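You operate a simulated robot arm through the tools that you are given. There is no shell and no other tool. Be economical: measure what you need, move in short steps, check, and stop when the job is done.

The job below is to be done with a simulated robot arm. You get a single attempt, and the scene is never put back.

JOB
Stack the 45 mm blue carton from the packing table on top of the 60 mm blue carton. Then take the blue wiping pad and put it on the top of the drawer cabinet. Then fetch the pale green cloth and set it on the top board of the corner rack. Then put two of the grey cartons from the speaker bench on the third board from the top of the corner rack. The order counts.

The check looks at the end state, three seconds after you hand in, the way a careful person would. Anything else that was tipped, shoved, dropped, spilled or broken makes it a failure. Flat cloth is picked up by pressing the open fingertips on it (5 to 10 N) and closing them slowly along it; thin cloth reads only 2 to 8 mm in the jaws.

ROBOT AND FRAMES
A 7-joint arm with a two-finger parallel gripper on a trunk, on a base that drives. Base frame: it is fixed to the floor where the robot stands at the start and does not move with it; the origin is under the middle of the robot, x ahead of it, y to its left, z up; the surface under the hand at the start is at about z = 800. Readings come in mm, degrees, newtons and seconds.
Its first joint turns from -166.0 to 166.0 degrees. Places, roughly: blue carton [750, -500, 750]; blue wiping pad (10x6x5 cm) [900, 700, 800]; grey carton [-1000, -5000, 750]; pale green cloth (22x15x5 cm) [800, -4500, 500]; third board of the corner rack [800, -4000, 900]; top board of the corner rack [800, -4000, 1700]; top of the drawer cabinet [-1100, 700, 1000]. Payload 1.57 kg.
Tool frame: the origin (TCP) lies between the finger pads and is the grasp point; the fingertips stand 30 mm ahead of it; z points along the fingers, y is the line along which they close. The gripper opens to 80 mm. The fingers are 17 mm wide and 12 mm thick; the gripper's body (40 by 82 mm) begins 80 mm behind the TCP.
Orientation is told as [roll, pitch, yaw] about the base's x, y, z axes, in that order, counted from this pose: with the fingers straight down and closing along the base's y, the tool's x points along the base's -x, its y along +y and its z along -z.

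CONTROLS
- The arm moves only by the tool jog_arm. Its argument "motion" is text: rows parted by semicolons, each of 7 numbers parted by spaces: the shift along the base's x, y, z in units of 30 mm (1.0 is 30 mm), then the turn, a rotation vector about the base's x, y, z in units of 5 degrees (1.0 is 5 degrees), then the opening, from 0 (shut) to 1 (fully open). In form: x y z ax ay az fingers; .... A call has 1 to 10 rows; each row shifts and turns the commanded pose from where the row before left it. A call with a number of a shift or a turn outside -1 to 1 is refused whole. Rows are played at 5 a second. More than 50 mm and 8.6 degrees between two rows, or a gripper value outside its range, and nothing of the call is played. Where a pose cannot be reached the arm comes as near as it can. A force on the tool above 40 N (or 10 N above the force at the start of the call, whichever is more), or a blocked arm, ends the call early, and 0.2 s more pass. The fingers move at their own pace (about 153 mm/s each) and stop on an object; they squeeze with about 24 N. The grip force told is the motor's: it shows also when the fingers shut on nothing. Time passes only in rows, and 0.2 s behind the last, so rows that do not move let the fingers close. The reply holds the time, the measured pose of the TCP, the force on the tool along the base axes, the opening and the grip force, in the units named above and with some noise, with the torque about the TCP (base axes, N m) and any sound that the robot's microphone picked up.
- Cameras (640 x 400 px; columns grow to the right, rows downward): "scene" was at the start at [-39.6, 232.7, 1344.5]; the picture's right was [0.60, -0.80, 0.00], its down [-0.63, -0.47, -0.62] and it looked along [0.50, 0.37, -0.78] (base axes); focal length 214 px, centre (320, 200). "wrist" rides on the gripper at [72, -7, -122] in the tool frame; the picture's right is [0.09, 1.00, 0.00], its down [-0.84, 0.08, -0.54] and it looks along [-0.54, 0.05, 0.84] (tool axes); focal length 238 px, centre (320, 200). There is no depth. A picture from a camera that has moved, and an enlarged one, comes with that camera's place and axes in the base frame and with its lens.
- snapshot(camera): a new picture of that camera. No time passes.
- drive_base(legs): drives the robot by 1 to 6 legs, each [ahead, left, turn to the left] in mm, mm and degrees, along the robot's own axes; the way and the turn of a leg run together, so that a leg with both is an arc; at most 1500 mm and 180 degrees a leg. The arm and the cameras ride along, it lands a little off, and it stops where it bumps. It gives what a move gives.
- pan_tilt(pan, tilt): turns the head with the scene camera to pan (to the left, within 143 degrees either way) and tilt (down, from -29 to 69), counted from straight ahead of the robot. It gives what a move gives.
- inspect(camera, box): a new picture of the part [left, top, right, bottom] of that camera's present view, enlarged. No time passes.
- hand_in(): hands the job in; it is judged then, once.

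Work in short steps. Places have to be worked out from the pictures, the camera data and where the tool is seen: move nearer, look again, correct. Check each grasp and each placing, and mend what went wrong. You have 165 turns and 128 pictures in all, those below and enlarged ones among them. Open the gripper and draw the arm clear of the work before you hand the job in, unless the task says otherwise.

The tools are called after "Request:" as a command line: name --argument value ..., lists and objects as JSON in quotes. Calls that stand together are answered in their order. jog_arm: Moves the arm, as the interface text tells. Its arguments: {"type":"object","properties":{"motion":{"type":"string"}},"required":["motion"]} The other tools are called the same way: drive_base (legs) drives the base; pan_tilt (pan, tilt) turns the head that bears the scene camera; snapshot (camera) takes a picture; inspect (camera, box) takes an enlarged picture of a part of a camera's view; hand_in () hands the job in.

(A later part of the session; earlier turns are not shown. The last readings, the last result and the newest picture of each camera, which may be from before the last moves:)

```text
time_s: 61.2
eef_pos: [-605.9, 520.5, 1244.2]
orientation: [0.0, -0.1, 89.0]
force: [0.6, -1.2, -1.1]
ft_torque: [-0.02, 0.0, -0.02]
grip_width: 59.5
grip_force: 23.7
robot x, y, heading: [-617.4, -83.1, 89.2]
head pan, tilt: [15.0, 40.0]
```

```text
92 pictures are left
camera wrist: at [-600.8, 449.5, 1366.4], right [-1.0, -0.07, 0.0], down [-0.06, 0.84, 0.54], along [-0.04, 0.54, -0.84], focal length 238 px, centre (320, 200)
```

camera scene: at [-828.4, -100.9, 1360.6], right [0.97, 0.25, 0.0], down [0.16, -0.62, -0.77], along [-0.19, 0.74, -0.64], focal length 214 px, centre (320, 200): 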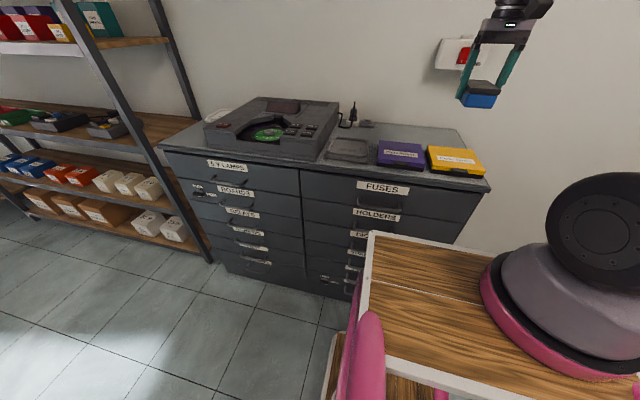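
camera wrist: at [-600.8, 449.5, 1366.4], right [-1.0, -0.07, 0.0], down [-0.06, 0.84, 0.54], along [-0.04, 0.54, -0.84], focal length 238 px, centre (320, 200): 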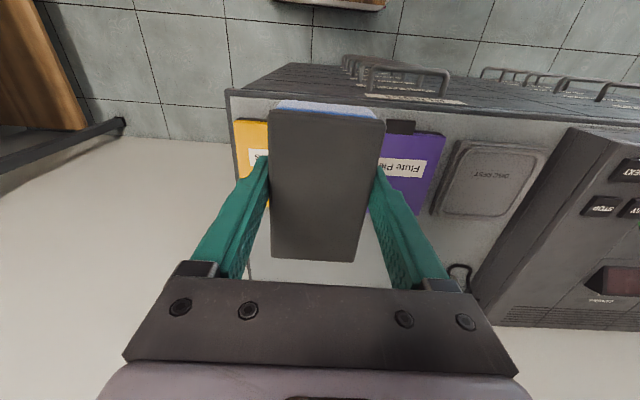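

I extend the arm to above the free area behind the books at about (-690,795), staying high and clear of the wall box.

Request:
jog_arm --motion "-0.7 0.9 0 0 0 0.2 0;-0.7 0.9 0 0 0 0 0;-0.7 0.9 0 0 0 0 0;-0.7 0.9 0 0 0 0 0;0 0.95 0 0 0 0 0;0 0.95 0 0 0 0 0;0 0.95 0 0 0 0 0;0 0.95 0 0 0 0 0;0 0.9 0 0 0 0 0;0 0.8 0 0 0 0 0"

Request:
snapshot --camera "wrist"

Request:
snapshot --camera "scene"

```text
time_s: 63.4
eef_pos: [-690.3, 795.6, 1244.7]
orientation: [0.0, -0.1, 90.0]
force: [-0.2, 0.0, -0.4]
ft_torque: [0.01, 0.01, 0.01]
grip_width: 59.6
grip_force: 23.9
robot x, y, heading: [-613.8, -83.2, 89.1]
head pan, tilt: [15.0, 40.0]
```

```text
91 pictures are left
camera wrist: at [-683.6, 724.4, 1367.1], right [-1.0, -0.09, 0.0], down [-0.08, 0.84, 0.54], along [-0.05, 0.54, -0.84], focal length 238 px, centre (320, 200)
```

wrist: 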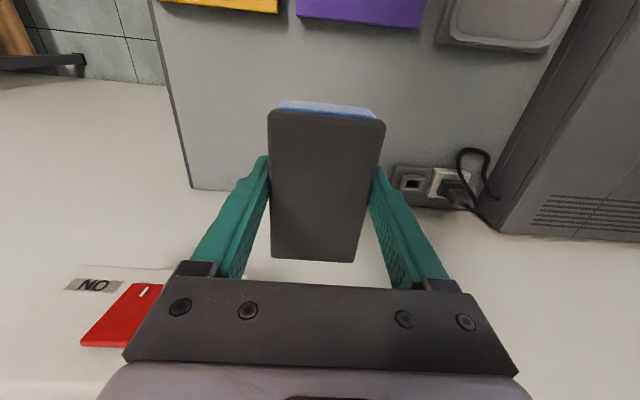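

```text
90 pictures are left
camera scene: at [-828.3, -101.2, 1360.6], right [0.97, 0.25, 0.0], down [0.16, -0.62, -0.77], along [-0.19, 0.74, -0.64], focal length 214 px, centre (320, 200)
```

scene: 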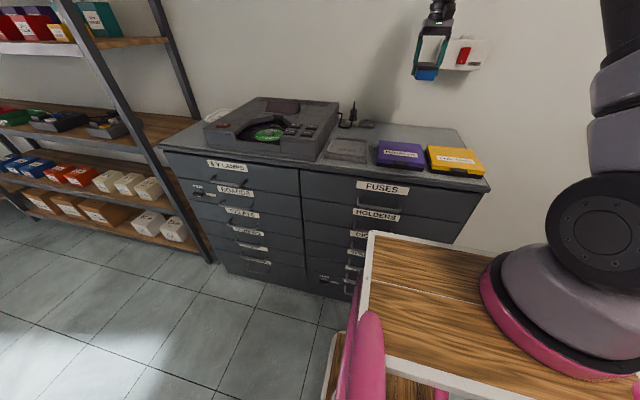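

Clear spot beneath. I lower to z≈1062, then go by small steps until contact.

Request:
jog_arm --motion "0 0 -1 0 0 0 0;0 0 -1 0 0 0 0;0 0 -1 0 0 0 0;0 0 -1 0 0 0 0;0 0 -1 0 0 0 0;0 0 -0.7 0 0 0 0;0 0 -0.3 0 0 0 0;0 0 -0.1 0 0 0 0"

Request:
jog_arm --motion "0 0 -0.15 0 0 0 0;0 0 -0.15 0 0 0 0;0 0 -0.15 0 0 0 0;0 0 0 0 0 0 0"

Request:
snapshot --camera "scene"

```text
time_s: 65.2
eef_pos: [-689.4, 793.4, 1060.6]
orientation: [0.0, -0.1, 90.0]
force: [-1.3, 0.9, -1.2]
ft_torque: [-0.02, 0.02, 0.01]
grip_width: 59.2
grip_force: 24.2
robot x, y, heading: [-613.7, -83.2, 89.0]
head pan, tilt: [15.0, 40.0]
```

```text
time_s: 66.2
eef_pos: [-690.9, 794.2, 1046.8]
orientation: [-0.1, 0.1, 89.9]
force: [-0.8, -0.4, -0.4]
ft_torque: [0.0, 0.01, 0.0]
grip_width: 59.4
grip_force: 24.5
robot x, y, heading: [-613.9, -83.6, 89.3]
head pan, tilt: [15.0, 40.0]
```

```text
89 pictures are left
camera scene: at [-828.3, -100.9, 1360.6], right [0.97, 0.25, 0.0], down [0.16, -0.62, -0.77], along [-0.19, 0.74, -0.64], focal length 214 px, centre (320, 200)
```

scene: 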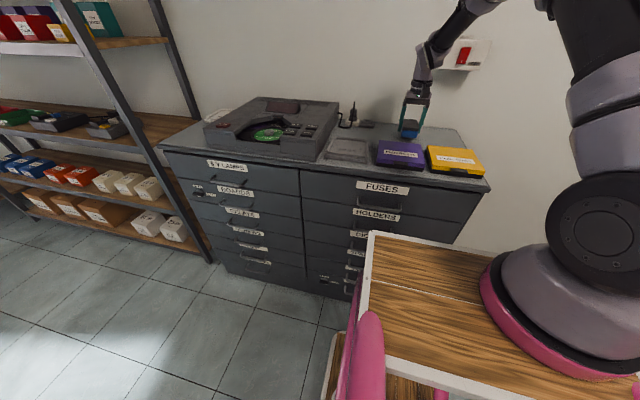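

Request:
jog_arm --motion "0 0 -0.1 0 0 0 0;0 0 -0.07 0 0 0 0;0 0 0 0 0 0 0"

Request:
jog_arm --motion "0 0 -0.07 0 0 0 0;0 0 0 0 0 0 0"

Request:
jog_arm --motion "0 0 -0.07 0 0 0 0;0 0 0 0 0 0 0"

```text
time_s: 67.0
eef_pos: [-691.0, 793.9, 1043.4]
orientation: [0.0, 0.0, 90.0]
force: [0.1, 0.2, -1.1]
ft_torque: [0.01, 0.0, 0.0]
grip_width: 59.5
grip_force: 23.8
robot x, y, heading: [-614.8, -80.1, 89.3]
head pan, tilt: [15.0, 40.0]
```

```text
time_s: 67.6
eef_pos: [-689.8, 795.5, 1039.7]
orientation: [0.0, 0.1, 90.0]
force: [0.1, -0.1, -1.0]
ft_torque: [-0.03, 0.0, -0.02]
grip_width: 59.5
grip_force: 24.2
robot x, y, heading: [-616.3, -84.6, 89.1]
head pan, tilt: [15.0, 40.0]
```

```text
time_s: 68.2
eef_pos: [-689.3, 795.0, 1037.8]
orientation: [0.0, 0.0, 90.0]
force: [-0.1, -0.1, -0.4]
ft_torque: [0.01, -0.01, 0.02]
grip_width: 59.5
grip_force: 24.1
robot x, y, heading: [-614.3, -83.9, 89.2]
head pan, tilt: [15.0, 40.0]
```

Request:
jog_arm --motion "0 0 -0.07 0 0 0 0;0 0 0 0 0 0 0"

Request:
jog_arm --motion "0 0 -0.06 0 0 0 0;0 0 0 0 0 0 0"

Request:
snapshot --camera "wrist"

```text
time_s: 68.8
eef_pos: [-689.9, 795.2, 1037.0]
orientation: [0.0, -0.1, 90.0]
force: [0.8, -0.6, -0.4]
ft_torque: [0.01, 0.05, 0.0]
grip_width: 59.3
grip_force: 23.9
robot x, y, heading: [-614.4, -85.9, 89.2]
head pan, tilt: [15.0, 40.0]
```

```text
time_s: 69.4
eef_pos: [-688.9, 794.5, 1034.5]
orientation: [0.1, 0.0, 90.0]
force: [-0.1, 0.0, 0.2]
ft_torque: [-0.01, 0.0, 0.02]
grip_width: 59.6
grip_force: 23.7
robot x, y, heading: [-616.0, -80.2, 89.3]
head pan, tilt: [15.0, 40.0]
```

```text
88 pictures are left
camera wrist: at [-683.1, 723.0, 1156.6], right [-1.0, -0.09, 0.0], down [-0.08, 0.84, 0.54], along [-0.05, 0.54, -0.84], focal length 238 px, centre (320, 200)
```

wrist: 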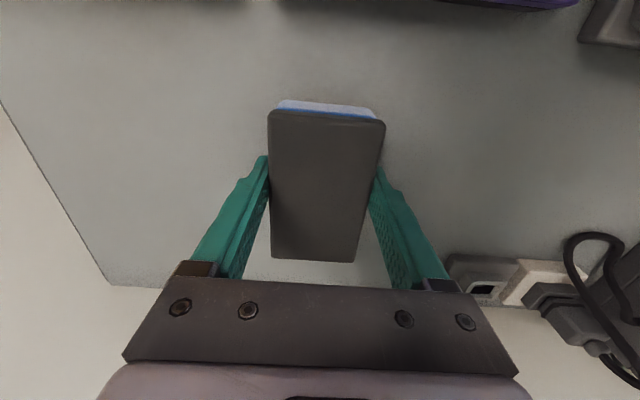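

No contact yet; I continue in small steps.

Request:
jog_arm --motion "0 0 -0.07 0 0 0 0;0 0 0 0 0 0 0"

Request:
jog_arm --motion "0 0 -0.07 0 0 0 0;0 0 0 0 0 0 0"

Request:
jog_arm --motion "0 0 -0.07 0 0 0 0;0 0 0 0 0 0 0"

```text
time_s: 70.0
eef_pos: [-689.7, 795.5, 1032.2]
orientation: [0.0, 0.0, 89.9]
force: [-0.8, 0.6, -0.9]
ft_torque: [-0.02, -0.01, 0.01]
grip_width: 59.5
grip_force: 24.0
robot x, y, heading: [-614.5, -84.5, 89.5]
head pan, tilt: [15.0, 40.0]
```

```text
time_s: 70.6
eef_pos: [-689.5, 795.6, 1030.3]
orientation: [0.1, 0.0, 90.0]
force: [0.5, 0.4, -0.1]
ft_torque: [-0.03, 0.02, 0.03]
grip_width: 59.3
grip_force: 24.2
robot x, y, heading: [-613.2, -82.8, 89.0]
head pan, tilt: [15.0, 40.0]
```

```text
time_s: 71.2
eef_pos: [-688.5, 794.0, 1028.9]
orientation: [0.0, 0.0, 90.0]
force: [0.6, -0.2, -1.1]
ft_torque: [0.01, -0.03, 0.0]
grip_width: 59.4
grip_force: 23.5
robot x, y, heading: [-617.3, -82.0, 89.3]
head pan, tilt: [15.0, 40.0]
```

Still free; the cabinet top must be a little lower than 1000. I keep going with small rows (the call stops at 10 N).

Request:
jog_arm --motion "0 0 -0.06 0 0 0 0;0 0 -0.06 0 0 0 0;0 0 0 0 0 0 0"

Request:
jog_arm --motion "0 0 -0.06 0 0 0 0;0 0 -0.06 0 0 0 0;0 0 0 0 0 0 0"

Request:
snapshot --camera "wrist"

```text
time_s: 72.0
eef_pos: [-690.4, 794.2, 1025.2]
orientation: [0.0, 0.0, 90.0]
force: [-0.2, 0.3, -0.8]
ft_torque: [0.02, 0.02, 0.01]
grip_width: 59.3
grip_force: 23.9
robot x, y, heading: [-615.6, -81.8, 89.2]
head pan, tilt: [15.0, 40.0]
```

```text
time_s: 72.8
eef_pos: [-690.6, 794.2, 1023.3]
orientation: [0.0, -0.2, 90.0]
force: [2.9, -1.9, 18.0]
ft_torque: [-0.3, -0.1, -0.08]
grip_width: 59.4
grip_force: 24.3
robot x, y, heading: [-616.1, -81.8, 89.4]
head pan, tilt: [15.0, 40.0]
```

```text
87 pictures are left
camera wrist: at [-683.2, 722.2, 1145.0], right [-1.0, -0.09, 0.0], down [-0.08, 0.84, 0.54], along [-0.05, 0.54, -0.84], focal length 238 px, centre (320, 200)
```

wrist: 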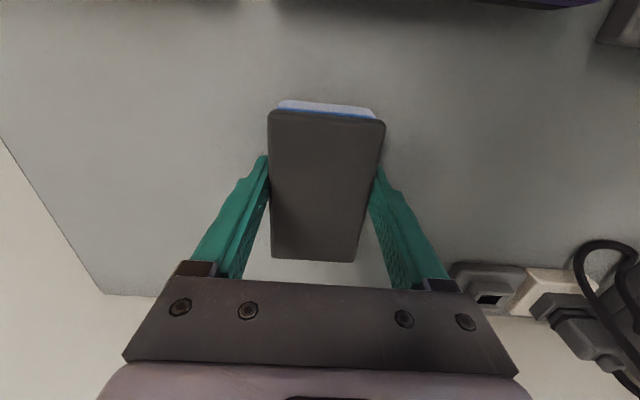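

Contact (18 N). I ease up a hair, open, and rise.

Request:
jog_arm --motion "0 0 0.03 0 0 0 0;0 0 0 0 0 0 1;0 0 0 0 0 0 1;0 0 0 0 0 0 1;0 0 1 0 0 0 1;0 0 1 0 0 0 1;0 0 1 0 0 0 1;0 0 1 0 0 0 1;0 0 1 0 0 0 1;0 0 1 0 0 0 1"

Request:
snapshot --camera "wrist"

```text
time_s: 75.0
eef_pos: [-688.2, 796.0, 1201.2]
orientation: [0.0, -0.1, 90.1]
force: [-0.7, 0.4, -0.5]
ft_torque: [0.01, 0.02, 0.01]
grip_width: 80.0
grip_force: 0.0
robot x, y, heading: [-615.0, -83.8, 89.2]
head pan, tilt: [15.0, 40.0]
```

```text
86 pictures are left
camera wrist: at [-683.4, 724.6, 1323.6], right [-1.0, -0.09, 0.0], down [-0.08, 0.84, 0.54], along [-0.05, 0.54, -0.84], focal length 238 px, centre (320, 200)
```

wrist: 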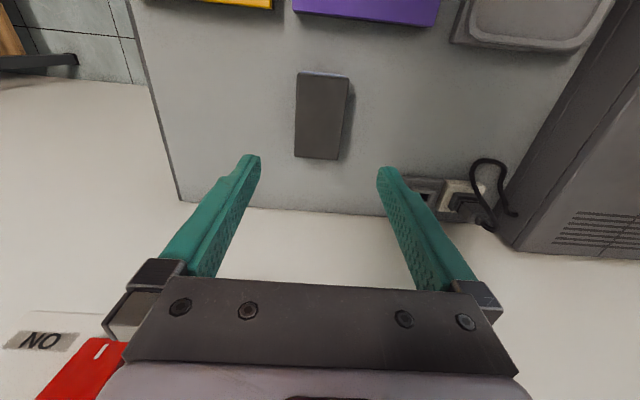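

The pad lies flat behind the books. I draw the arm back over the robot's front, then drive right and turn toward the aisle, and look down it.

Request:
jog_arm --motion "0.3 -1 0.5 0 0 0 1;0.3 -1 0.5 0 0 0 1;0.3 -1 0.5 0 0 0 1;0.3 -1 0 0 0 0 1;0.3 -1 0 0 0 0 1;0.3 -1 0 0 0 0 1;0.3 -1 0 0 0 0 1;0.3 -1 0 0 0 0 1;0 -1 0 0 0 0 1;0 -0.9 0 0 0 0 1"

Request:
drive_base --legs '[[0, -520, 0], [0, 0, -179]]'

Request:
pan_tilt --pan 5 --tilt 18

Request:
snapshot --camera "scene"

```text
time_s: 77.2
eef_pos: [-619.4, 496.7, 1246.7]
orientation: [-0.1, 0.0, 90.0]
force: [0.1, 0.0, 0.4]
ft_torque: [-0.05, 0.02, -0.01]
grip_width: 80.0
grip_force: 0.0
robot x, y, heading: [-618.9, -80.9, 89.2]
head pan, tilt: [15.0, 40.0]
```

```text
time_s: 87.6
eef_pos: [-52.7, -674.3, 1247.1]
orientation: [0.0, -0.1, -88.4]
force: [0.4, 0.2, 0.0]
ft_torque: [-0.01, -0.03, 0.03]
grip_width: 79.9
grip_force: 0.1
robot x, y, heading: [-71.6, -95.6, -89.1]
head pan, tilt: [15.0, 40.0]
```

```text
time_s: 88.5
eef_pos: [-53.2, -675.1, 1248.4]
orientation: [0.0, 0.0, -88.4]
force: [0.4, 0.3, -0.2]
ft_torque: [-0.04, -0.01, -0.02]
grip_width: 79.8
grip_force: 0.1
robot x, y, heading: [-73.4, -94.7, -89.2]
head pan, tilt: [5.0, 18.0]
```

```text
85 pictures are left
camera scene: at [124.6, -87.5, 1395.2], right [-0.99, -0.1, 0.0], down [-0.03, 0.31, -0.95], along [0.1, -0.95, -0.31], focal length 214 px, centre (320, 200)
```

scene: 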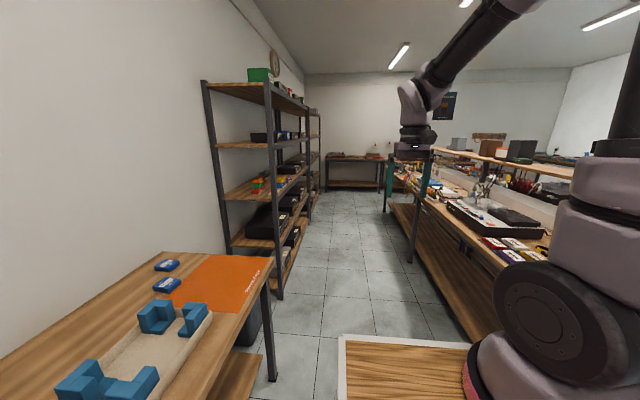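

The aisle (x from about -630 to 630) is clear. I drive 2.9 m down it and look at the second rack.

Request:
drive_base --legs '[[1450, 0, 0], [1450, 0, 0]]'

Request:
pan_tilt --pan 50 --tilt 15

Request:
snapshot --camera "scene"

Request:
pan_tilt --pan 0 --tilt 20

Request:
snapshot --camera "scene"

```text
time_s: 102.3
eef_pos: [-78.5, -3537.6, 1247.3]
orientation: [0.0, 0.0, -90.1]
force: [-0.3, 0.2, 0.1]
ft_torque: [0.0, -0.01, 0.01]
grip_width: 80.0
grip_force: 0.0
robot x, y, heading: [-82.5, -2957.3, -91.0]
head pan, tilt: [5.0, 18.0]
```

```text
time_s: 103.4
eef_pos: [-77.5, -3537.6, 1246.6]
orientation: [0.0, 0.0, -90.2]
force: [-0.1, 0.1, 0.3]
ft_torque: [-0.02, -0.01, 0.03]
grip_width: 80.1
grip_force: 0.1
robot x, y, heading: [-79.3, -2957.2, -90.9]
head pan, tilt: [50.0, 15.0]
```

```text
84 pictures are left
camera scene: at [183.0, -2924.9, 1400.2], right [-0.66, -0.75, 0.0], down [-0.2, 0.17, -0.97], along [0.73, -0.63, -0.26], focal length 214 px, centre (320, 200)
```

scene: 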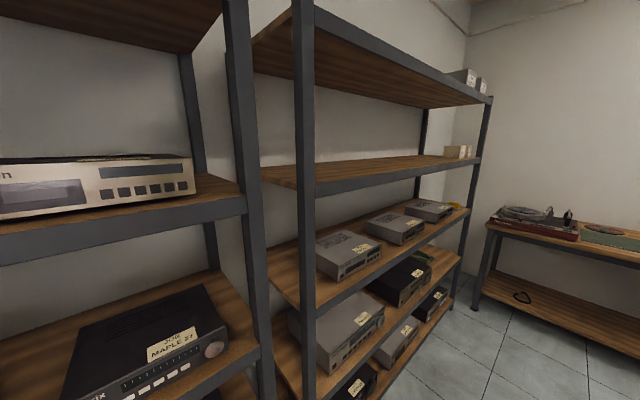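

```text
time_s: 104.6
eef_pos: [-77.4, -3537.6, 1247.9]
orientation: [0.0, 0.0, -90.2]
force: [0.2, 0.6, -0.2]
ft_torque: [0.0, 0.02, 0.04]
grip_width: 80.2
grip_force: 0.1
robot x, y, heading: [-79.9, -2957.1, -91.3]
head pan, tilt: [0.0, 20.0]
```

```text
83 pictures are left
camera scene: at [111.0, -2956.7, 1392.0], right [-1.0, 0.02, 0.0], down [0.01, 0.34, -0.94], along [-0.02, -0.94, -0.34], focal length 214 px, centre (320, 200)
```

scene: 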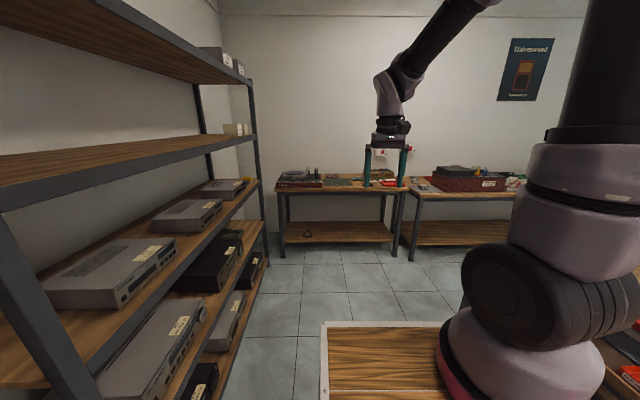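

The corner rack has five boards; something greenish lies on the fourth board. I zoom in there, and on the top and third boards.

Request:
inspect --camera "scene" --box '[140, 160, 300, 260]'

Request:
inspect --camera "scene" --box '[180, 30, 280, 150]'

Request:
inspect --camera "scene" --box '[260, 130, 540, 250]'

```text
4.00 times, centred on (220, 210) of scene
camera zoom: at [111.0, -2956.7, 1392.0], right [-1.0, 0.02, 0.0], down [0.01, 0.34, -0.94], along [-0.02, -0.94, -0.34], focal length 858 px, centre (720, 160)
```

zoom: 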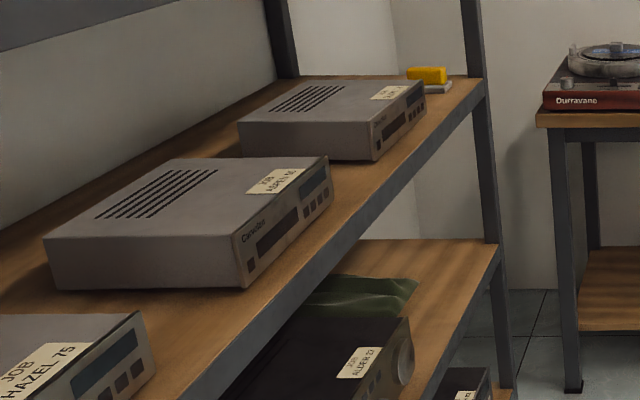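

```text
3.33 times, centred on (230, 90) of scene
camera zoom: at [111.0, -2956.7, 1392.0], right [-1.0, 0.02, 0.0], down [0.01, 0.34, -0.94], along [-0.02, -0.94, -0.34], focal length 715 px, centre (620, 567)
```

zoom: 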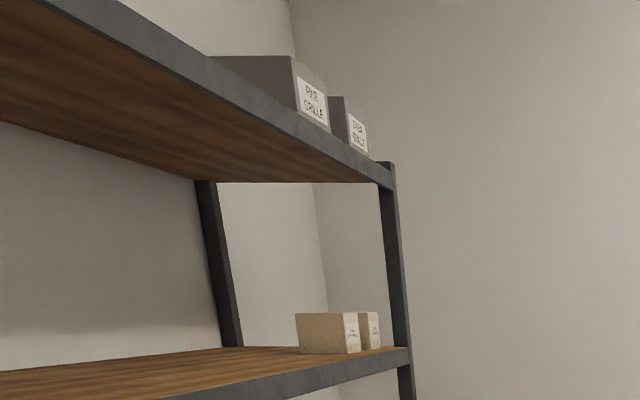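

```text
2.29 times, centred on (400, 190) of scene
camera zoom: at [111.0, -2956.7, 1392.0], right [-1.0, 0.02, 0.0], down [0.01, 0.34, -0.94], along [-0.02, -0.94, -0.34], focal length 490 px, centre (137, 223)
```

zoom: 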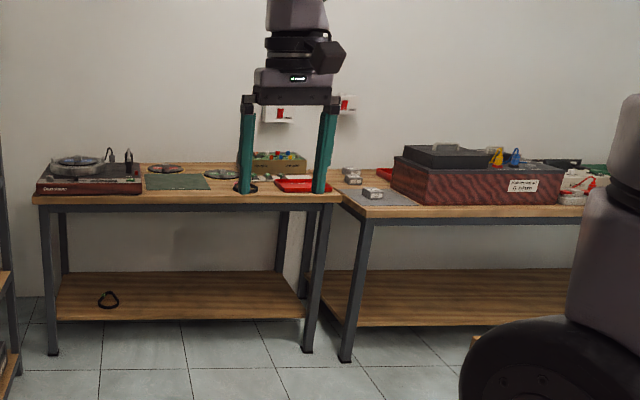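

The cloth lies on the fourth board near (860,-4600), beyond a black device; the grey cartons are on a mat on the far right table. I drive on to y≈-4300 and turn left to face the rack.

Request:
drive_base --legs '[[1340, 0, 0], [0, 0, 91]]'

Request:
pan_tilt --pan -10 --tilt 30

Request:
snapshot --camera "scene"

Request:
snapshot --camera "wrist"

```text
time_s: 115.3
eef_pos: [485.5, -4309.9, 1246.8]
orientation: [-0.1, 0.0, 1.5]
force: [0.1, 0.1, -0.4]
ft_torque: [0.0, 0.0, 0.01]
grip_width: 79.9
grip_force: 0.0
robot x, y, heading: [-92.1, -4326.2, 0.7]
head pan, tilt: [0.0, 20.0]
```

```text
time_s: 116.0
eef_pos: [484.2, -4311.2, 1246.6]
orientation: [0.0, 0.0, 1.5]
force: [0.0, -0.8, -0.2]
ft_torque: [0.0, -0.03, 0.02]
grip_width: 80.4
grip_force: 0.0
robot x, y, heading: [-91.3, -4329.6, 0.7]
head pan, tilt: [-10.0, 30.0]
```

```text
79 pictures are left
camera scene: at [-107.3, -4157.2, 1376.0], right [-0.16, -0.99, 0.0], down [-0.49, 0.08, -0.87], along [0.85, -0.14, -0.5], focal length 214 px, centre (320, 200)
```

scene: 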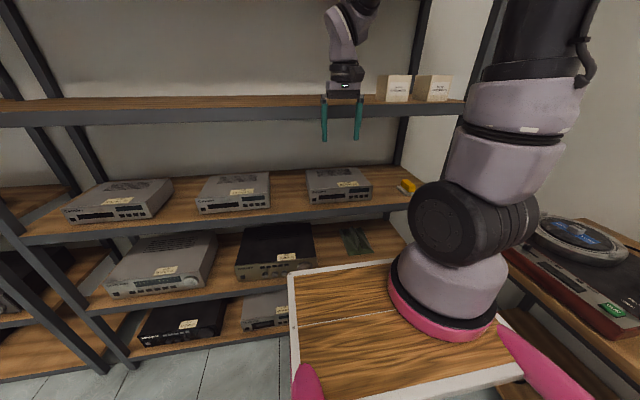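

```text
78 pictures are left
camera wrist: at [413.3, -4318.7, 1369.4], right [-0.12, 0.99, 0.0], down [0.83, 0.1, 0.54], along [0.54, 0.06, -0.84], focal length 238 px, centre (320, 200)
```

wrist: 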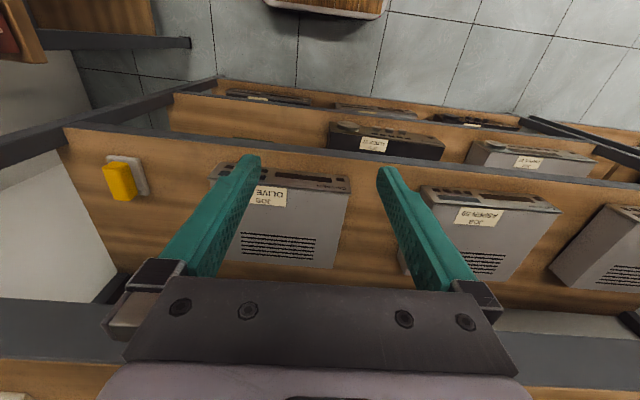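

Rack boards fit z≈1700/1300/900/500, front edge x≈600. The cloth lies at about (846,-4544,500), right of the black device. I zoom in on it.

Request:
inspect --camera "scene" --box '[290, 180, 450, 280]'

Request:
drive_base --legs '[[0, -230, 0]]'

Request:
pan_tilt --pan -12 --tilt 38

Request:
snapshot --camera "scene"

```text
4.00 times, centred on (370, 230) of scene
camera zoom: at [-107.3, -4157.2, 1376.0], right [-0.16, -0.99, 0.0], down [-0.49, 0.08, -0.87], along [0.85, -0.14, -0.5], focal length 858 px, centre (120, 80)
```

zoom: 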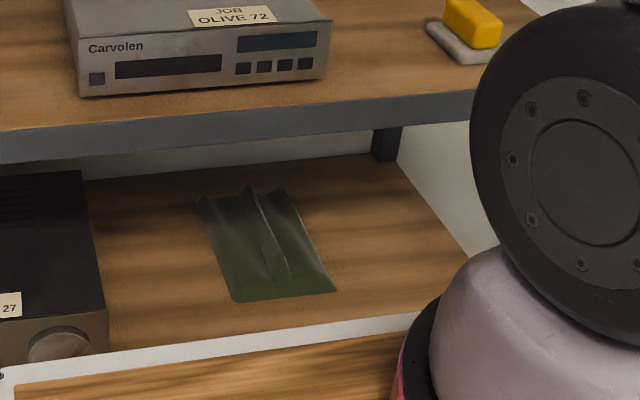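

```text
time_s: 117.8
eef_pos: [489.8, -4533.4, 1248.5]
orientation: [0.0, -0.1, 2.1]
force: [-0.3, -0.1, 0.1]
ft_torque: [-0.03, -0.02, 0.02]
grip_width: 80.1
grip_force: 0.1
robot x, y, heading: [-94.3, -4560.6, 1.2]
head pan, tilt: [-10.0, 30.0]
```

```text
time_s: 118.4
eef_pos: [489.1, -4533.8, 1246.3]
orientation: [0.0, 0.0, 2.2]
force: [0.5, -0.5, 0.1]
ft_torque: [-0.02, 0.02, -0.01]
grip_width: 79.9
grip_force: 0.2
robot x, y, heading: [-88.1, -4559.2, 1.2]
head pan, tilt: [-12.0, 38.0]
```

```text
76 pictures are left
camera scene: at [-109.8, -4388.6, 1363.7], right [-0.19, -0.98, 0.0], down [-0.6, 0.11, -0.79], along [0.77, -0.15, -0.62], focal length 214 px, centre (320, 200)
```

scene: 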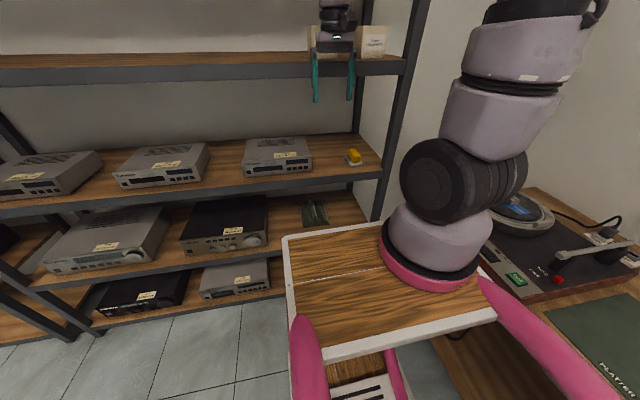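

The robot's arm sits on a high trunk, so I can go close. The cloth spans x≈735–960, y≈-4610..-4460 on the 500 board, with ridges running inward. I first lower the arm outside the rack and pitch the fingers 45° forward.

Request:
jog_arm --motion "0 0 -1 0 0 -0.4 1;0 0 -1 0 0 0 1;0 0 -1 0 0 0 1;0 0 -1 0 0 0 1;0 0 -1 0 0 0 1;0 0 -1 0 0 0 1;0 0 -1 0 0 0 1;0 0 -1 0 0 0 1;0 0 -1 0 0 0 1;0 0 -1 0 0 0 1"

Request:
jog_arm --motion "0 0 -1 0 -1 0 1;0 0 -1 0 -1 0 1;0 0 -1 0 -1 0 1;0 0 -1 0 -1 0 1;0 0 -1 0 -1 0 1;0 0 -1 0 -1 0 1;0 0 -1 0 -1 0 1;0 0 -1 0 -1 0 1;0 0 -1 0 -1 0 1;0 0 -1 0 0 0 1"

Request:
snapshot --camera "scene"

Request:
snapshot --camera "wrist"

```text
time_s: 120.6
eef_pos: [489.2, -4534.9, 947.3]
orientation: [0.1, 0.0, 0.0]
force: [-0.3, -1.0, 0.2]
ft_torque: [-0.03, -0.03, -0.04]
grip_width: 80.1
grip_force: 0.0
robot x, y, heading: [-92.3, -4557.0, 1.1]
head pan, tilt: [-12.0, 38.0]
```

```text
time_s: 122.8
eef_pos: [488.7, -4532.1, 646.7]
orientation: [-0.1, -45.1, 0.2]
force: [-0.2, 0.2, -0.3]
ft_torque: [-0.03, -0.01, -0.02]
grip_width: 80.1
grip_force: 0.0
robot x, y, heading: [-89.8, -4555.6, 1.3]
head pan, tilt: [-12.0, 38.0]
```

```text
75 pictures are left
camera scene: at [-109.9, -4388.6, 1363.6], right [-0.19, -0.98, 0.0], down [-0.6, 0.11, -0.79], along [0.77, -0.15, -0.62], focal length 214 px, centre (320, 200)
```

scene: 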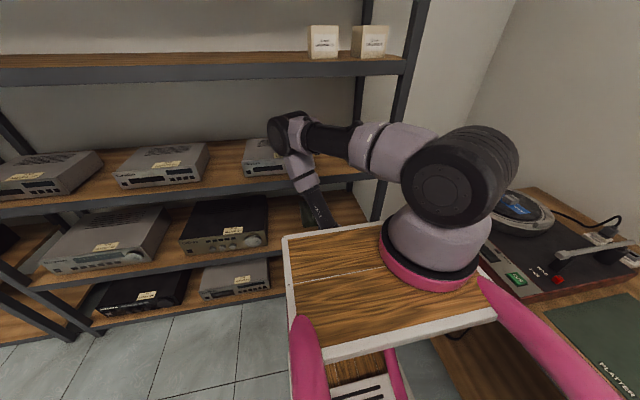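

```text
74 pictures are left
camera wrist: at [351.8, -4538.9, 682.3], right [-0.07, 1.0, -0.07], down [0.21, 0.08, 0.98], along [0.98, 0.05, -0.21], focal length 238 px, centre (320, 200)
```

wrist: 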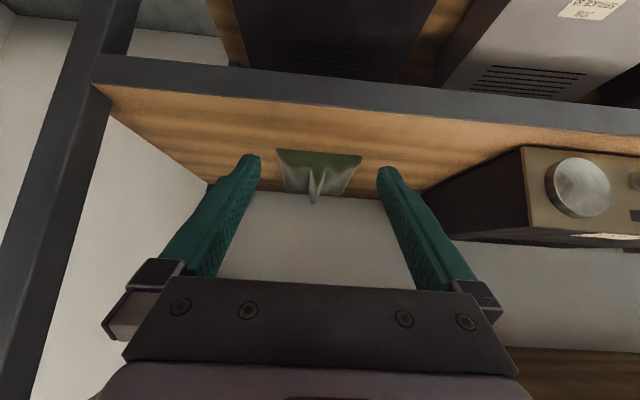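

The elbow bows toward the rack, so instead of driving nearer I extend the arm from here, which straightens it. I move the TCP to about (700,-4535,600).

Request:
jog_arm --motion "0.9 0 0 0 0 0 1;0.9 0 0 0 0 0 1;0.9 0 0 0 0 0 1;0.9 0 0 0 0 0 1;0.9 0 -0.3 0 0 0 1;0.9 0 -0.4 0 0 0 1;0.9 0 -0.4 0 0 0 1;0.7 0 -0.4 0 0 0 1"

Request:
snapshot --camera "scene"

Request:
snapshot --camera "wrist"

```text
time_s: 124.6
eef_pos: [699.0, -4533.2, 602.8]
orientation: [-0.1, -45.1, 0.2]
force: [-0.2, -0.7, -0.2]
ft_torque: [-0.01, 0.0, -0.03]
grip_width: 80.0
grip_force: 0.0
robot x, y, heading: [-88.7, -4560.0, 1.3]
head pan, tilt: [-12.0, 38.0]
```

```text
73 pictures are left
camera scene: at [-109.9, -4388.5, 1363.6], right [-0.19, -0.98, 0.0], down [-0.6, 0.11, -0.79], along [0.77, -0.15, -0.62], focal length 214 px, centre (320, 200)
```

scene: 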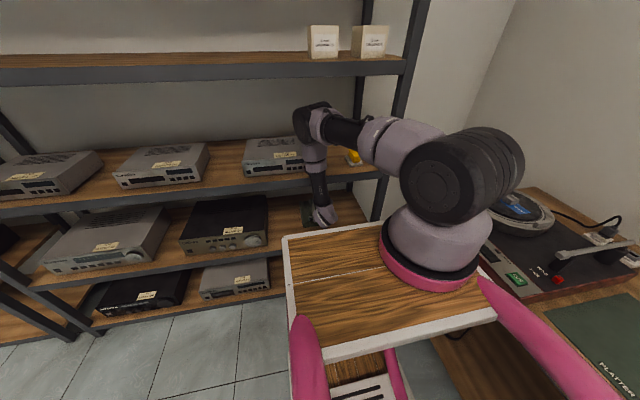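

```text
72 pictures are left
camera wrist: at [561.6, -4540.1, 637.5], right [-0.07, 1.0, -0.07], down [0.21, 0.08, 0.97], along [0.98, 0.05, -0.21], focal length 238 px, centre (320, 200)
```

wrist: 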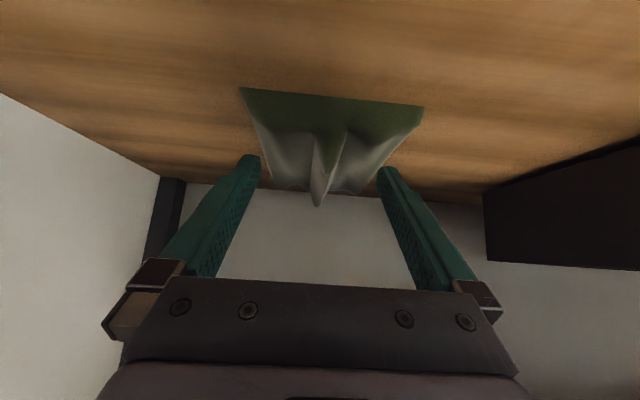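

Extending further straightens the arm and draws the forearm away from the board above. The cloth's front edge is at x≈737, board ≈ 510, and the central ridge aligns with the fingers. I go deeper, still above the cloth.

Request:
jog_arm --motion "0.6 0.05 -0.3 0 0 0 1;0.6 0.05 -0.3 0 0 0 1;0.6 0 -0.4 0 0 0 1;0.6 0 -0.4 0 0 0 1"

Request:
snapshot --camera "scene"

Request:
snapshot --camera "wrist"

```text
time_s: 125.8
eef_pos: [746.1, -4518.9, 566.6]
orientation: [-0.4, -45.0, 1.2]
force: [-119.4, -30.3, 268.9]
ft_torque: [4.54, -0.79, 1.03]
grip_width: 79.1
grip_force: 0.1
robot x, y, heading: [-107.0, -4553.5, 1.4]
head pan, tilt: [-12.0, 38.0]
stopped in row 4: the arm was blocked; the commanded pose is now the measured one
```

```text
71 pictures are left
camera scene: at [-166.3, -4387.5, 1367.9], right [-0.18, -0.98, -0.01], down [-0.58, 0.11, -0.81], along [0.79, -0.14, -0.59], focal length 214 px, centre (320, 200)
```

scene: 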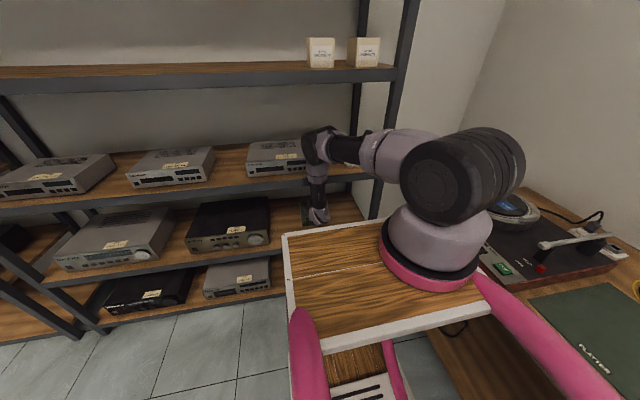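

```text
70 pictures are left
camera wrist: at [608.2, -4527.3, 601.6], right [-0.08, 0.99, -0.07], down [0.21, 0.09, 0.97], along [0.97, 0.07, -0.21], focal length 238 px, centre (320, 200)
```

wrist: 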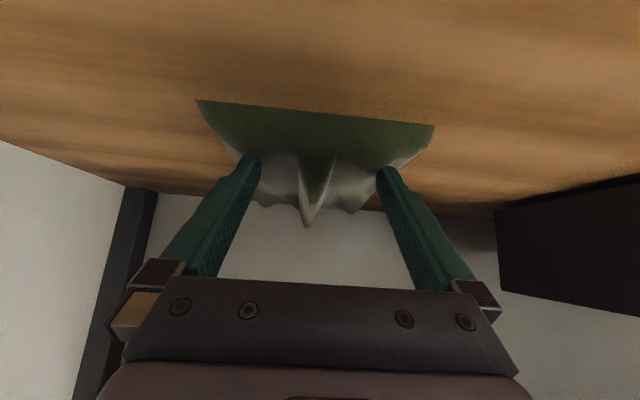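

The arm was blocked with a strong back/up force and the robot leaned back. I look closely before withdrawing.

Request:
inspect --camera "scene" --box '[240, 110, 400, 240]'

```text
3.08 times, centred on (320, 175) of scene
camera zoom: at [-166.3, -4387.5, 1367.9], right [-0.18, -0.98, -0.01], down [-0.58, 0.11, -0.81], along [0.79, -0.14, -0.59], focal length 660 px, centre (320, 277)
```

zoom: 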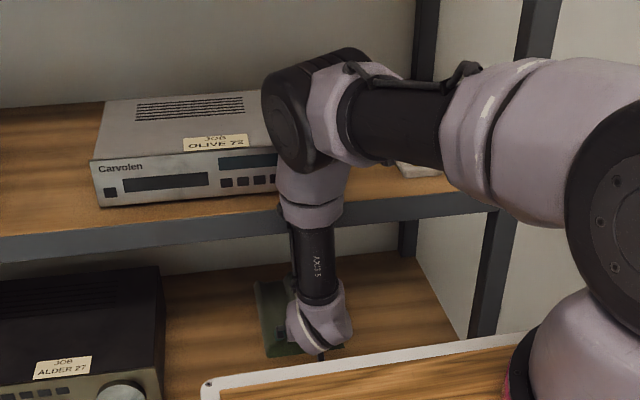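

The forearm appears to be against the front edge of the third board. I withdraw backward.

Request:
jog_arm --motion "-0.5 0 0.2 0 0 0 1;-0.8 0 0.2 0 0 0 1;-0.8 0 0.2 0 0 0 1;-0.8 0 0.2 0 0 0 1;-0.8 0 0.2 0 0 0 1"

Request:
snapshot --camera "scene"

Request:
snapshot --camera "wrist"

```text
time_s: 127.0
eef_pos: [637.9, -4519.9, 567.5]
orientation: [-0.4, -42.5, 0.9]
force: [10.6, 3.2, 23.2]
ft_torque: [0.96, -0.48, -0.39]
grip_width: 79.8
grip_force: 0.1
robot x, y, heading: [-94.1, -4552.3, 1.6]
head pan, tilt: [-12.0, 38.0]
```

```text
68 pictures are left
camera scene: at [-119.3, -4383.4, 1363.6], right [-0.18, -0.98, 0.0], down [-0.61, 0.11, -0.79], along [0.78, -0.14, -0.62], focal length 214 px, centre (320, 200)
```

scene: 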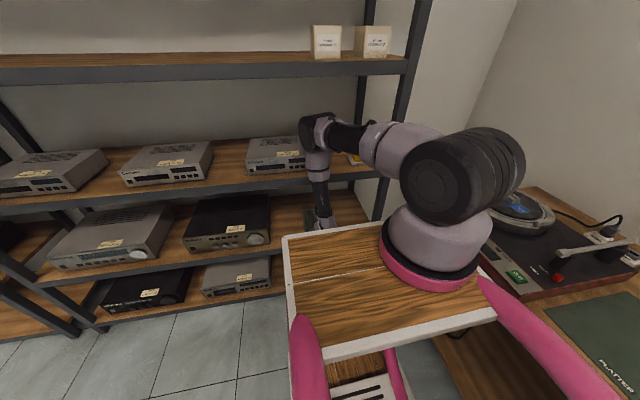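

```text
67 pictures are left
camera wrist: at [501.7, -4526.4, 609.1], right [-0.08, 0.99, -0.07], down [0.25, 0.09, 0.96], along [0.97, 0.06, -0.26], focal length 238 px, centre (320, 200)
```

wrist: 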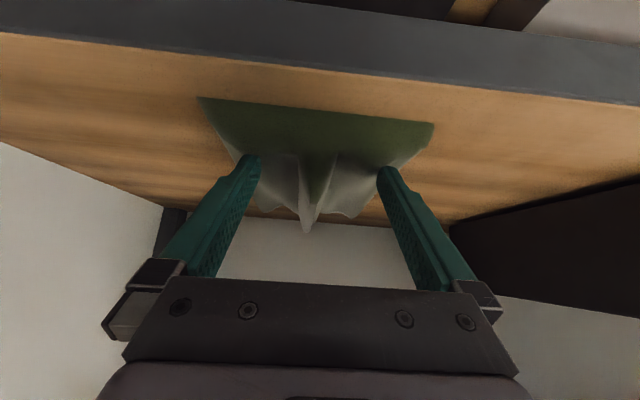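

The fingertips were actually pressing the cloth (it came along with the hand; it still lies on the board, front edge now x≈637). Pressing force is 23 N; I ease up slightly to reach 5–10 N.

Request:
jog_arm --motion "0 0 0.1 0 0 0 1;0 0 0 0 0 0 1"

```text
time_s: 127.6
eef_pos: [636.0, -4521.8, 568.5]
orientation: [-0.8, -42.3, 1.0]
force: [-0.3, 0.9, 0.5]
ft_torque: [0.02, 0.01, -0.02]
grip_width: 79.9
grip_force: 0.0
robot x, y, heading: [-102.6, -4552.2, 1.6]
head pan, tilt: [-12.0, 38.0]
```

Free of load now; I lower gently to find a 5–10 N press.

Request:
jog_arm --motion "0 0 -0.06 0 0 0 1;0 0 0 0 0 0 1"

Request:
snapshot --camera "wrist"

```text
time_s: 128.2
eef_pos: [638.3, -4521.2, 568.6]
orientation: [-0.7, -42.5, 1.0]
force: [-0.7, 0.4, 0.0]
ft_torque: [0.01, -0.02, 0.01]
grip_width: 80.0
grip_force: 0.1
robot x, y, heading: [-98.1, -4553.0, 1.5]
head pan, tilt: [-12.0, 38.0]
```

```text
66 pictures are left
camera wrist: at [502.5, -4528.2, 610.4], right [-0.08, 0.99, -0.07], down [0.25, 0.09, 0.96], along [0.97, 0.06, -0.25], focal length 238 px, centre (320, 200)
```

wrist: 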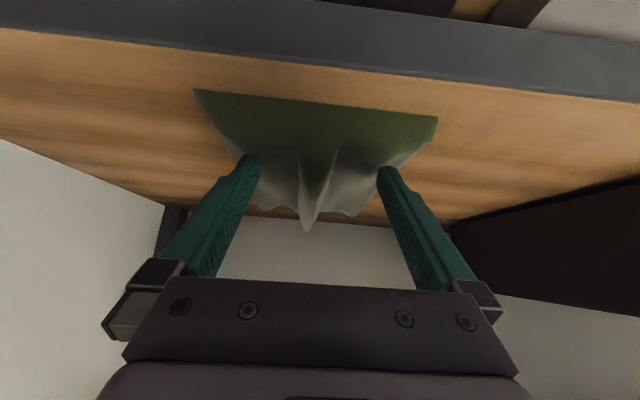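

Request:
jog_arm --motion "0 0 -0.1 0 0 0 1;0 0 -0.1 0 0 0 1;0 0 0 0 0 0 1"

Request:
jog_arm --motion "0 0 -0.1 0 0 0 1;0 0 -0.1 0 0 0 1;0 0 0 0 0 0 1"

```text
time_s: 128.8
eef_pos: [638.8, -4519.9, 568.8]
orientation: [-0.6, -42.8, 1.0]
force: [-8.8, -2.0, 20.3]
ft_torque: [0.8, -0.03, 0.29]
grip_width: 78.0
grip_force: 0.1
robot x, y, heading: [-98.0, -4551.5, 1.8]
head pan, tilt: [-12.0, 38.0]
stopped in row 2: the force on the tool passed its limit at 47 N (the readings are from after the stop); the commanded pose is now the measured one
```

```text
time_s: 129.1
eef_pos: [640.1, -4519.0, 567.3]
orientation: [-0.6, -43.1, 1.0]
force: [-7.3, -1.6, 19.3]
ft_torque: [0.7, -0.1, 0.23]
grip_width: 78.1
grip_force: 0.1
robot x, y, heading: [-102.9, -4551.5, 2.1]
head pan, tilt: [-12.0, 38.0]
stopped in row 1: the force on the tool passed its limit at 50 N (the readings are from after the stop); the commanded pose is now the measured one
```

Firm contact, mainly on the +y finger (torque), since the tool is rolled -0.6°. I level it and ease up under a millimetre.

Request:
jog_arm --motion "0 0 0.04 0.14 0 0 1;0 0 0 0 0 0 1"

```text
time_s: 129.7
eef_pos: [640.2, -4520.4, 568.0]
orientation: [0.5, -42.9, 0.3]
force: [0.6, 2.2, 2.5]
ft_torque: [-0.06, -0.05, 0.07]
grip_width: 77.8
grip_force: 0.0
robot x, y, heading: [-98.7, -4552.9, 1.7]
head pan, tilt: [-12.0, 38.0]
```

Request:
jog_arm --motion "0 0 -0.03 0 0 0 1;0 0 0 0 0 0 1"

```text
time_s: 130.3
eef_pos: [640.7, -4519.3, 567.8]
orientation: [0.4, -43.0, 0.4]
force: [-2.7, 0.9, 15.3]
ft_torque: [-0.58, -0.18, -0.01]
grip_width: 78.3
grip_force: 0.1
robot x, y, heading: [-100.7, -4551.5, 1.7]
head pan, tilt: [-12.0, 38.0]
```

15 N, now toward the -y finger; I balance slightly and start closing slowly along the cloth.

Request:
jog_arm --motion "0 0 0.012 -0.05 0 0 0.95;0 0 0 0 0 0 0.88;0 0 0 0 0 0 0.8;0 0 0 0 0 0 0.72;0 0 0 0 0 0 0.64;0 0 0 0 0 0 0.56;0 0 0 0 0 0 0.48"

Request:
snapshot --camera "wrist"

```text
time_s: 131.9
eef_pos: [639.2, -4520.1, 567.6]
orientation: [0.1, -43.0, 0.5]
force: [1.0, -5.1, 15.6]
ft_torque: [-0.33, -0.24, -0.11]
grip_width: 46.7
grip_force: 4.8
robot x, y, heading: [-100.4, -4555.4, 1.8]
head pan, tilt: [-12.0, 38.0]
```

```text
65 pictures are left
camera wrist: at [503.7, -4527.6, 607.9], right [-0.08, 1.0, -0.06], down [0.24, 0.08, 0.97], along [0.97, 0.06, -0.25], focal length 238 px, centre (320, 200)
```

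wrist: 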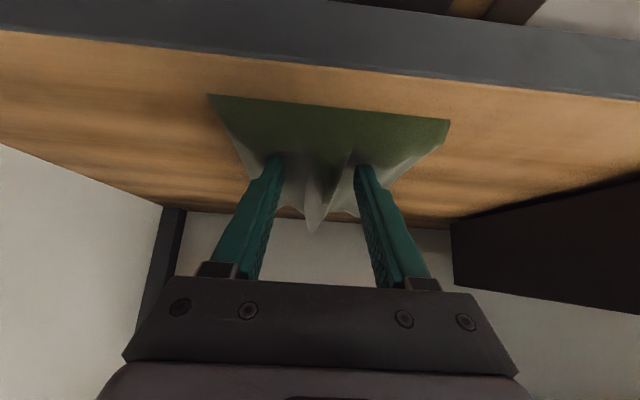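

Pressing at ~15 N with the fingers converging on the ridge; I keep closing slowly.

Request:
jog_arm --motion "0 0 0 0 0 0 0.4;0 0 0 0 0 0 0.33;0 0 0 0 0 0 0.26;0 0 0 0 0 0 0.19;0 0 0 0 0 0 0.12;0 0 0 0 0 0 0.06;0 0 0 0 0 0 0;0 0 0 0 0 0 0;0 0 0 0 0 0 0"

Request:
snapshot --camera "wrist"

```text
time_s: 133.9
eef_pos: [640.3, -4518.3, 568.2]
orientation: [0.1, -43.0, 0.7]
force: [-1.3, 9.2, 18.3]
ft_torque: [-0.63, -0.23, 0.14]
grip_width: 30.9
grip_force: 24.0
robot x, y, heading: [-98.7, -4552.3, 1.8]
head pan, tilt: [-12.0, 38.0]
```

```text
64 pictures are left
camera wrist: at [503.6, -4526.9, 608.0], right [-0.08, 0.99, -0.06], down [0.24, 0.08, 0.97], along [0.97, 0.06, -0.25], focal length 238 px, centre (320, 200)
```

wrist: 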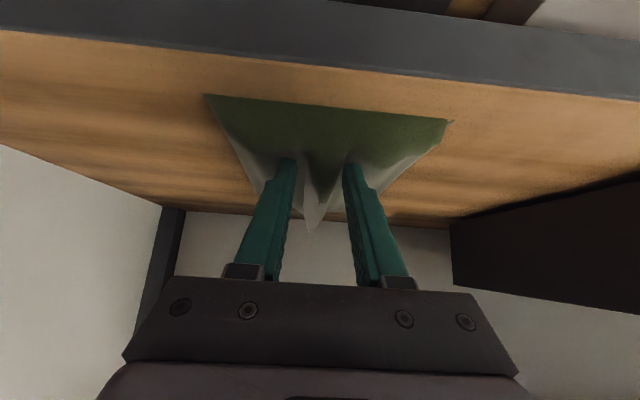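

The grip stopped at 30.9 mm, possibly fold plus friction against the board. I raise 1.5 mm and let the fingers squeeze further.

Request:
jog_arm --motion "0 0 0.02 0 0 0 0;0 0 0.02 0 0 0 0;0 0 0 0 0 0 0;0 0 0 0 0 0 0"

```text
time_s: 134.9
eef_pos: [639.1, -4520.6, 568.5]
orientation: [0.0, -42.8, 0.6]
force: [0.7, -1.4, 1.9]
ft_torque: [-0.1, -0.28, -0.2]
grip_width: 23.7
grip_force: 23.7
robot x, y, heading: [-98.9, -4549.0, 1.6]
head pan, tilt: [-12.0, 38.0]
```

Request:
jog_arm --motion "0 0 0.1 0 0 0 0;0 0 0.2 0 0 0 0;0 0 0.3 0 0 0 0;0 0 0 0 0 0 0"

Request:
snapshot --camera "wrist"

```text
time_s: 135.9
eef_pos: [639.7, -4518.9, 586.4]
orientation: [0.1, -42.9, 0.5]
force: [-0.6, -1.2, -1.1]
ft_torque: [-0.01, 0.14, -0.01]
grip_width: 23.5
grip_force: 24.6
robot x, y, heading: [-100.7, -4556.1, 1.5]
head pan, tilt: [-12.0, 38.0]
```

```text
63 pictures are left
camera wrist: at [503.3, -4526.8, 626.1], right [-0.08, 0.99, -0.06], down [0.24, 0.08, 0.97], along [0.97, 0.06, -0.25], focal length 238 px, centre (320, 200)
```

wrist: 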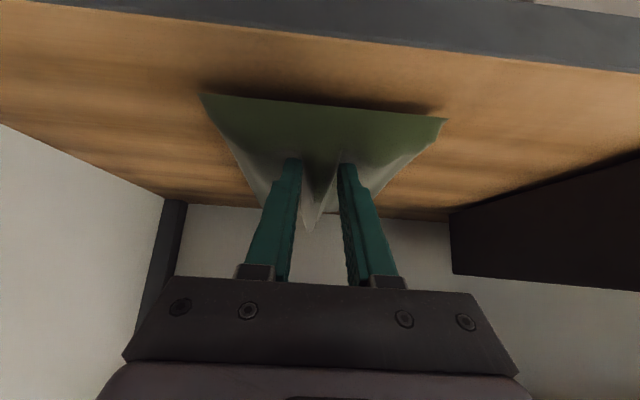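

The cloth rises with the gripper (its front edge is off the board). I lift a little more, then withdraw from the shelf.

Request:
jog_arm --motion "0 0 0.5 0 0 0 0;0 0 0.8 0 0 0 0;0 0 0.8 0 0 0 0;-0.3 0 0.4 0 0 0 0;-0.6 0 0 0 0 0 0;-0.8 0 0 0 0 0 0;-0.8 0 0 0 0 0 0;-0.8 0 0 0 0 0 0;-0.8 0 0 0 0 0 0;-0.8 0 0 0 0 0 0"

Request:
snapshot --camera "wrist"

Request:
snapshot --camera "scene"

```text
time_s: 138.1
eef_pos: [491.3, -4518.6, 662.4]
orientation: [0.1, -42.9, 0.6]
force: [-0.4, 0.8, -1.4]
ft_torque: [0.0, 0.17, 0.01]
grip_width: 23.6
grip_force: 23.6
robot x, y, heading: [-101.0, -4553.5, 1.5]
head pan, tilt: [-12.0, 38.0]
```

```text
62 pictures are left
camera wrist: at [355.8, -4526.5, 702.2], right [-0.08, 0.99, -0.06], down [0.24, 0.08, 0.97], along [0.97, 0.06, -0.25], focal length 238 px, centre (320, 200)
```

wrist: 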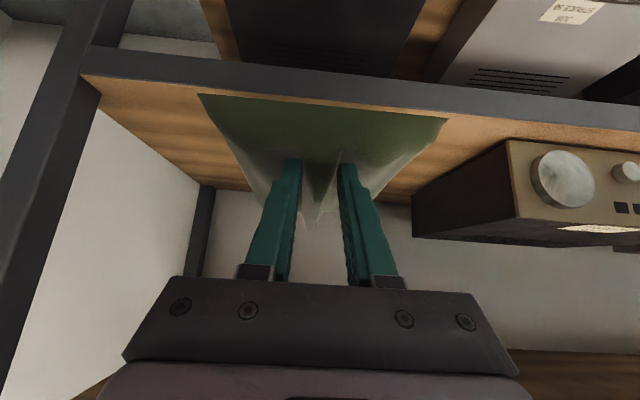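

```text
61 pictures are left
camera scene: at [-119.8, -4383.8, 1363.6], right [-0.18, -0.98, 0.0], down [-0.61, 0.11, -0.79], along [0.78, -0.14, -0.62], focal length 214 px, centre (320, 200)
```

scene: 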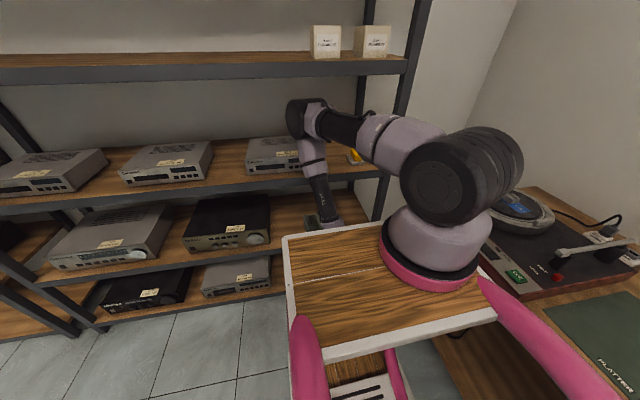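

The cloth is held well. I back the base 190 mm so that the cloth clears the rack, then look up at the top board.

Request:
drive_base --legs '[[-190, 0, 0]]'

Request:
pan_tilt --pan 5 --tilt -15

Request:
snapshot --camera "scene"

Request:
snapshot --camera "wrist"

```text
time_s: 139.7
eef_pos: [299.8, -4522.7, 661.1]
orientation: [0.0, -42.8, 0.7]
force: [0.0, -0.6, -1.0]
ft_torque: [0.02, 0.17, 0.03]
grip_width: 23.5
grip_force: 23.6
robot x, y, heading: [-292.1, -4559.8, 1.6]
head pan, tilt: [-12.0, 38.0]
```

```text
time_s: 140.9
eef_pos: [299.4, -4523.6, 661.4]
orientation: [0.1, -43.0, 0.7]
force: [0.4, 0.1, -1.2]
ft_torque: [-0.02, 0.18, 0.02]
grip_width: 23.1
grip_force: 23.1
robot x, y, heading: [-289.0, -4557.3, 1.8]
head pan, tilt: [5.0, -15.0]
```

```text
60 pictures are left
camera scene: at [-318.1, -4364.8, 1446.7], right [0.12, -0.99, 0.0], down [0.26, 0.03, -0.97], along [0.96, 0.11, 0.26], focal length 214 px, centre (320, 200)
```

scene: 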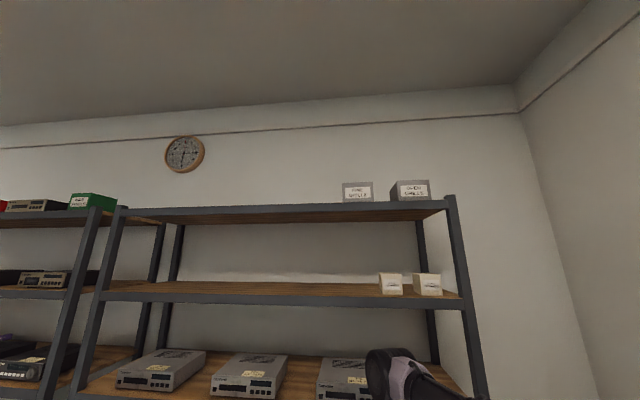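

```text
59 pictures are left
camera wrist: at [163.4, -4531.1, 702.3], right [-0.08, 0.99, -0.06], down [0.24, 0.08, 0.97], along [0.97, 0.06, -0.25], focal length 238 px, centre (320, 200)
```

wrist: 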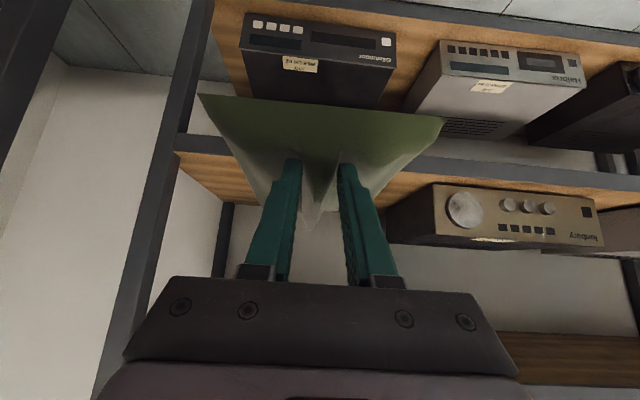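

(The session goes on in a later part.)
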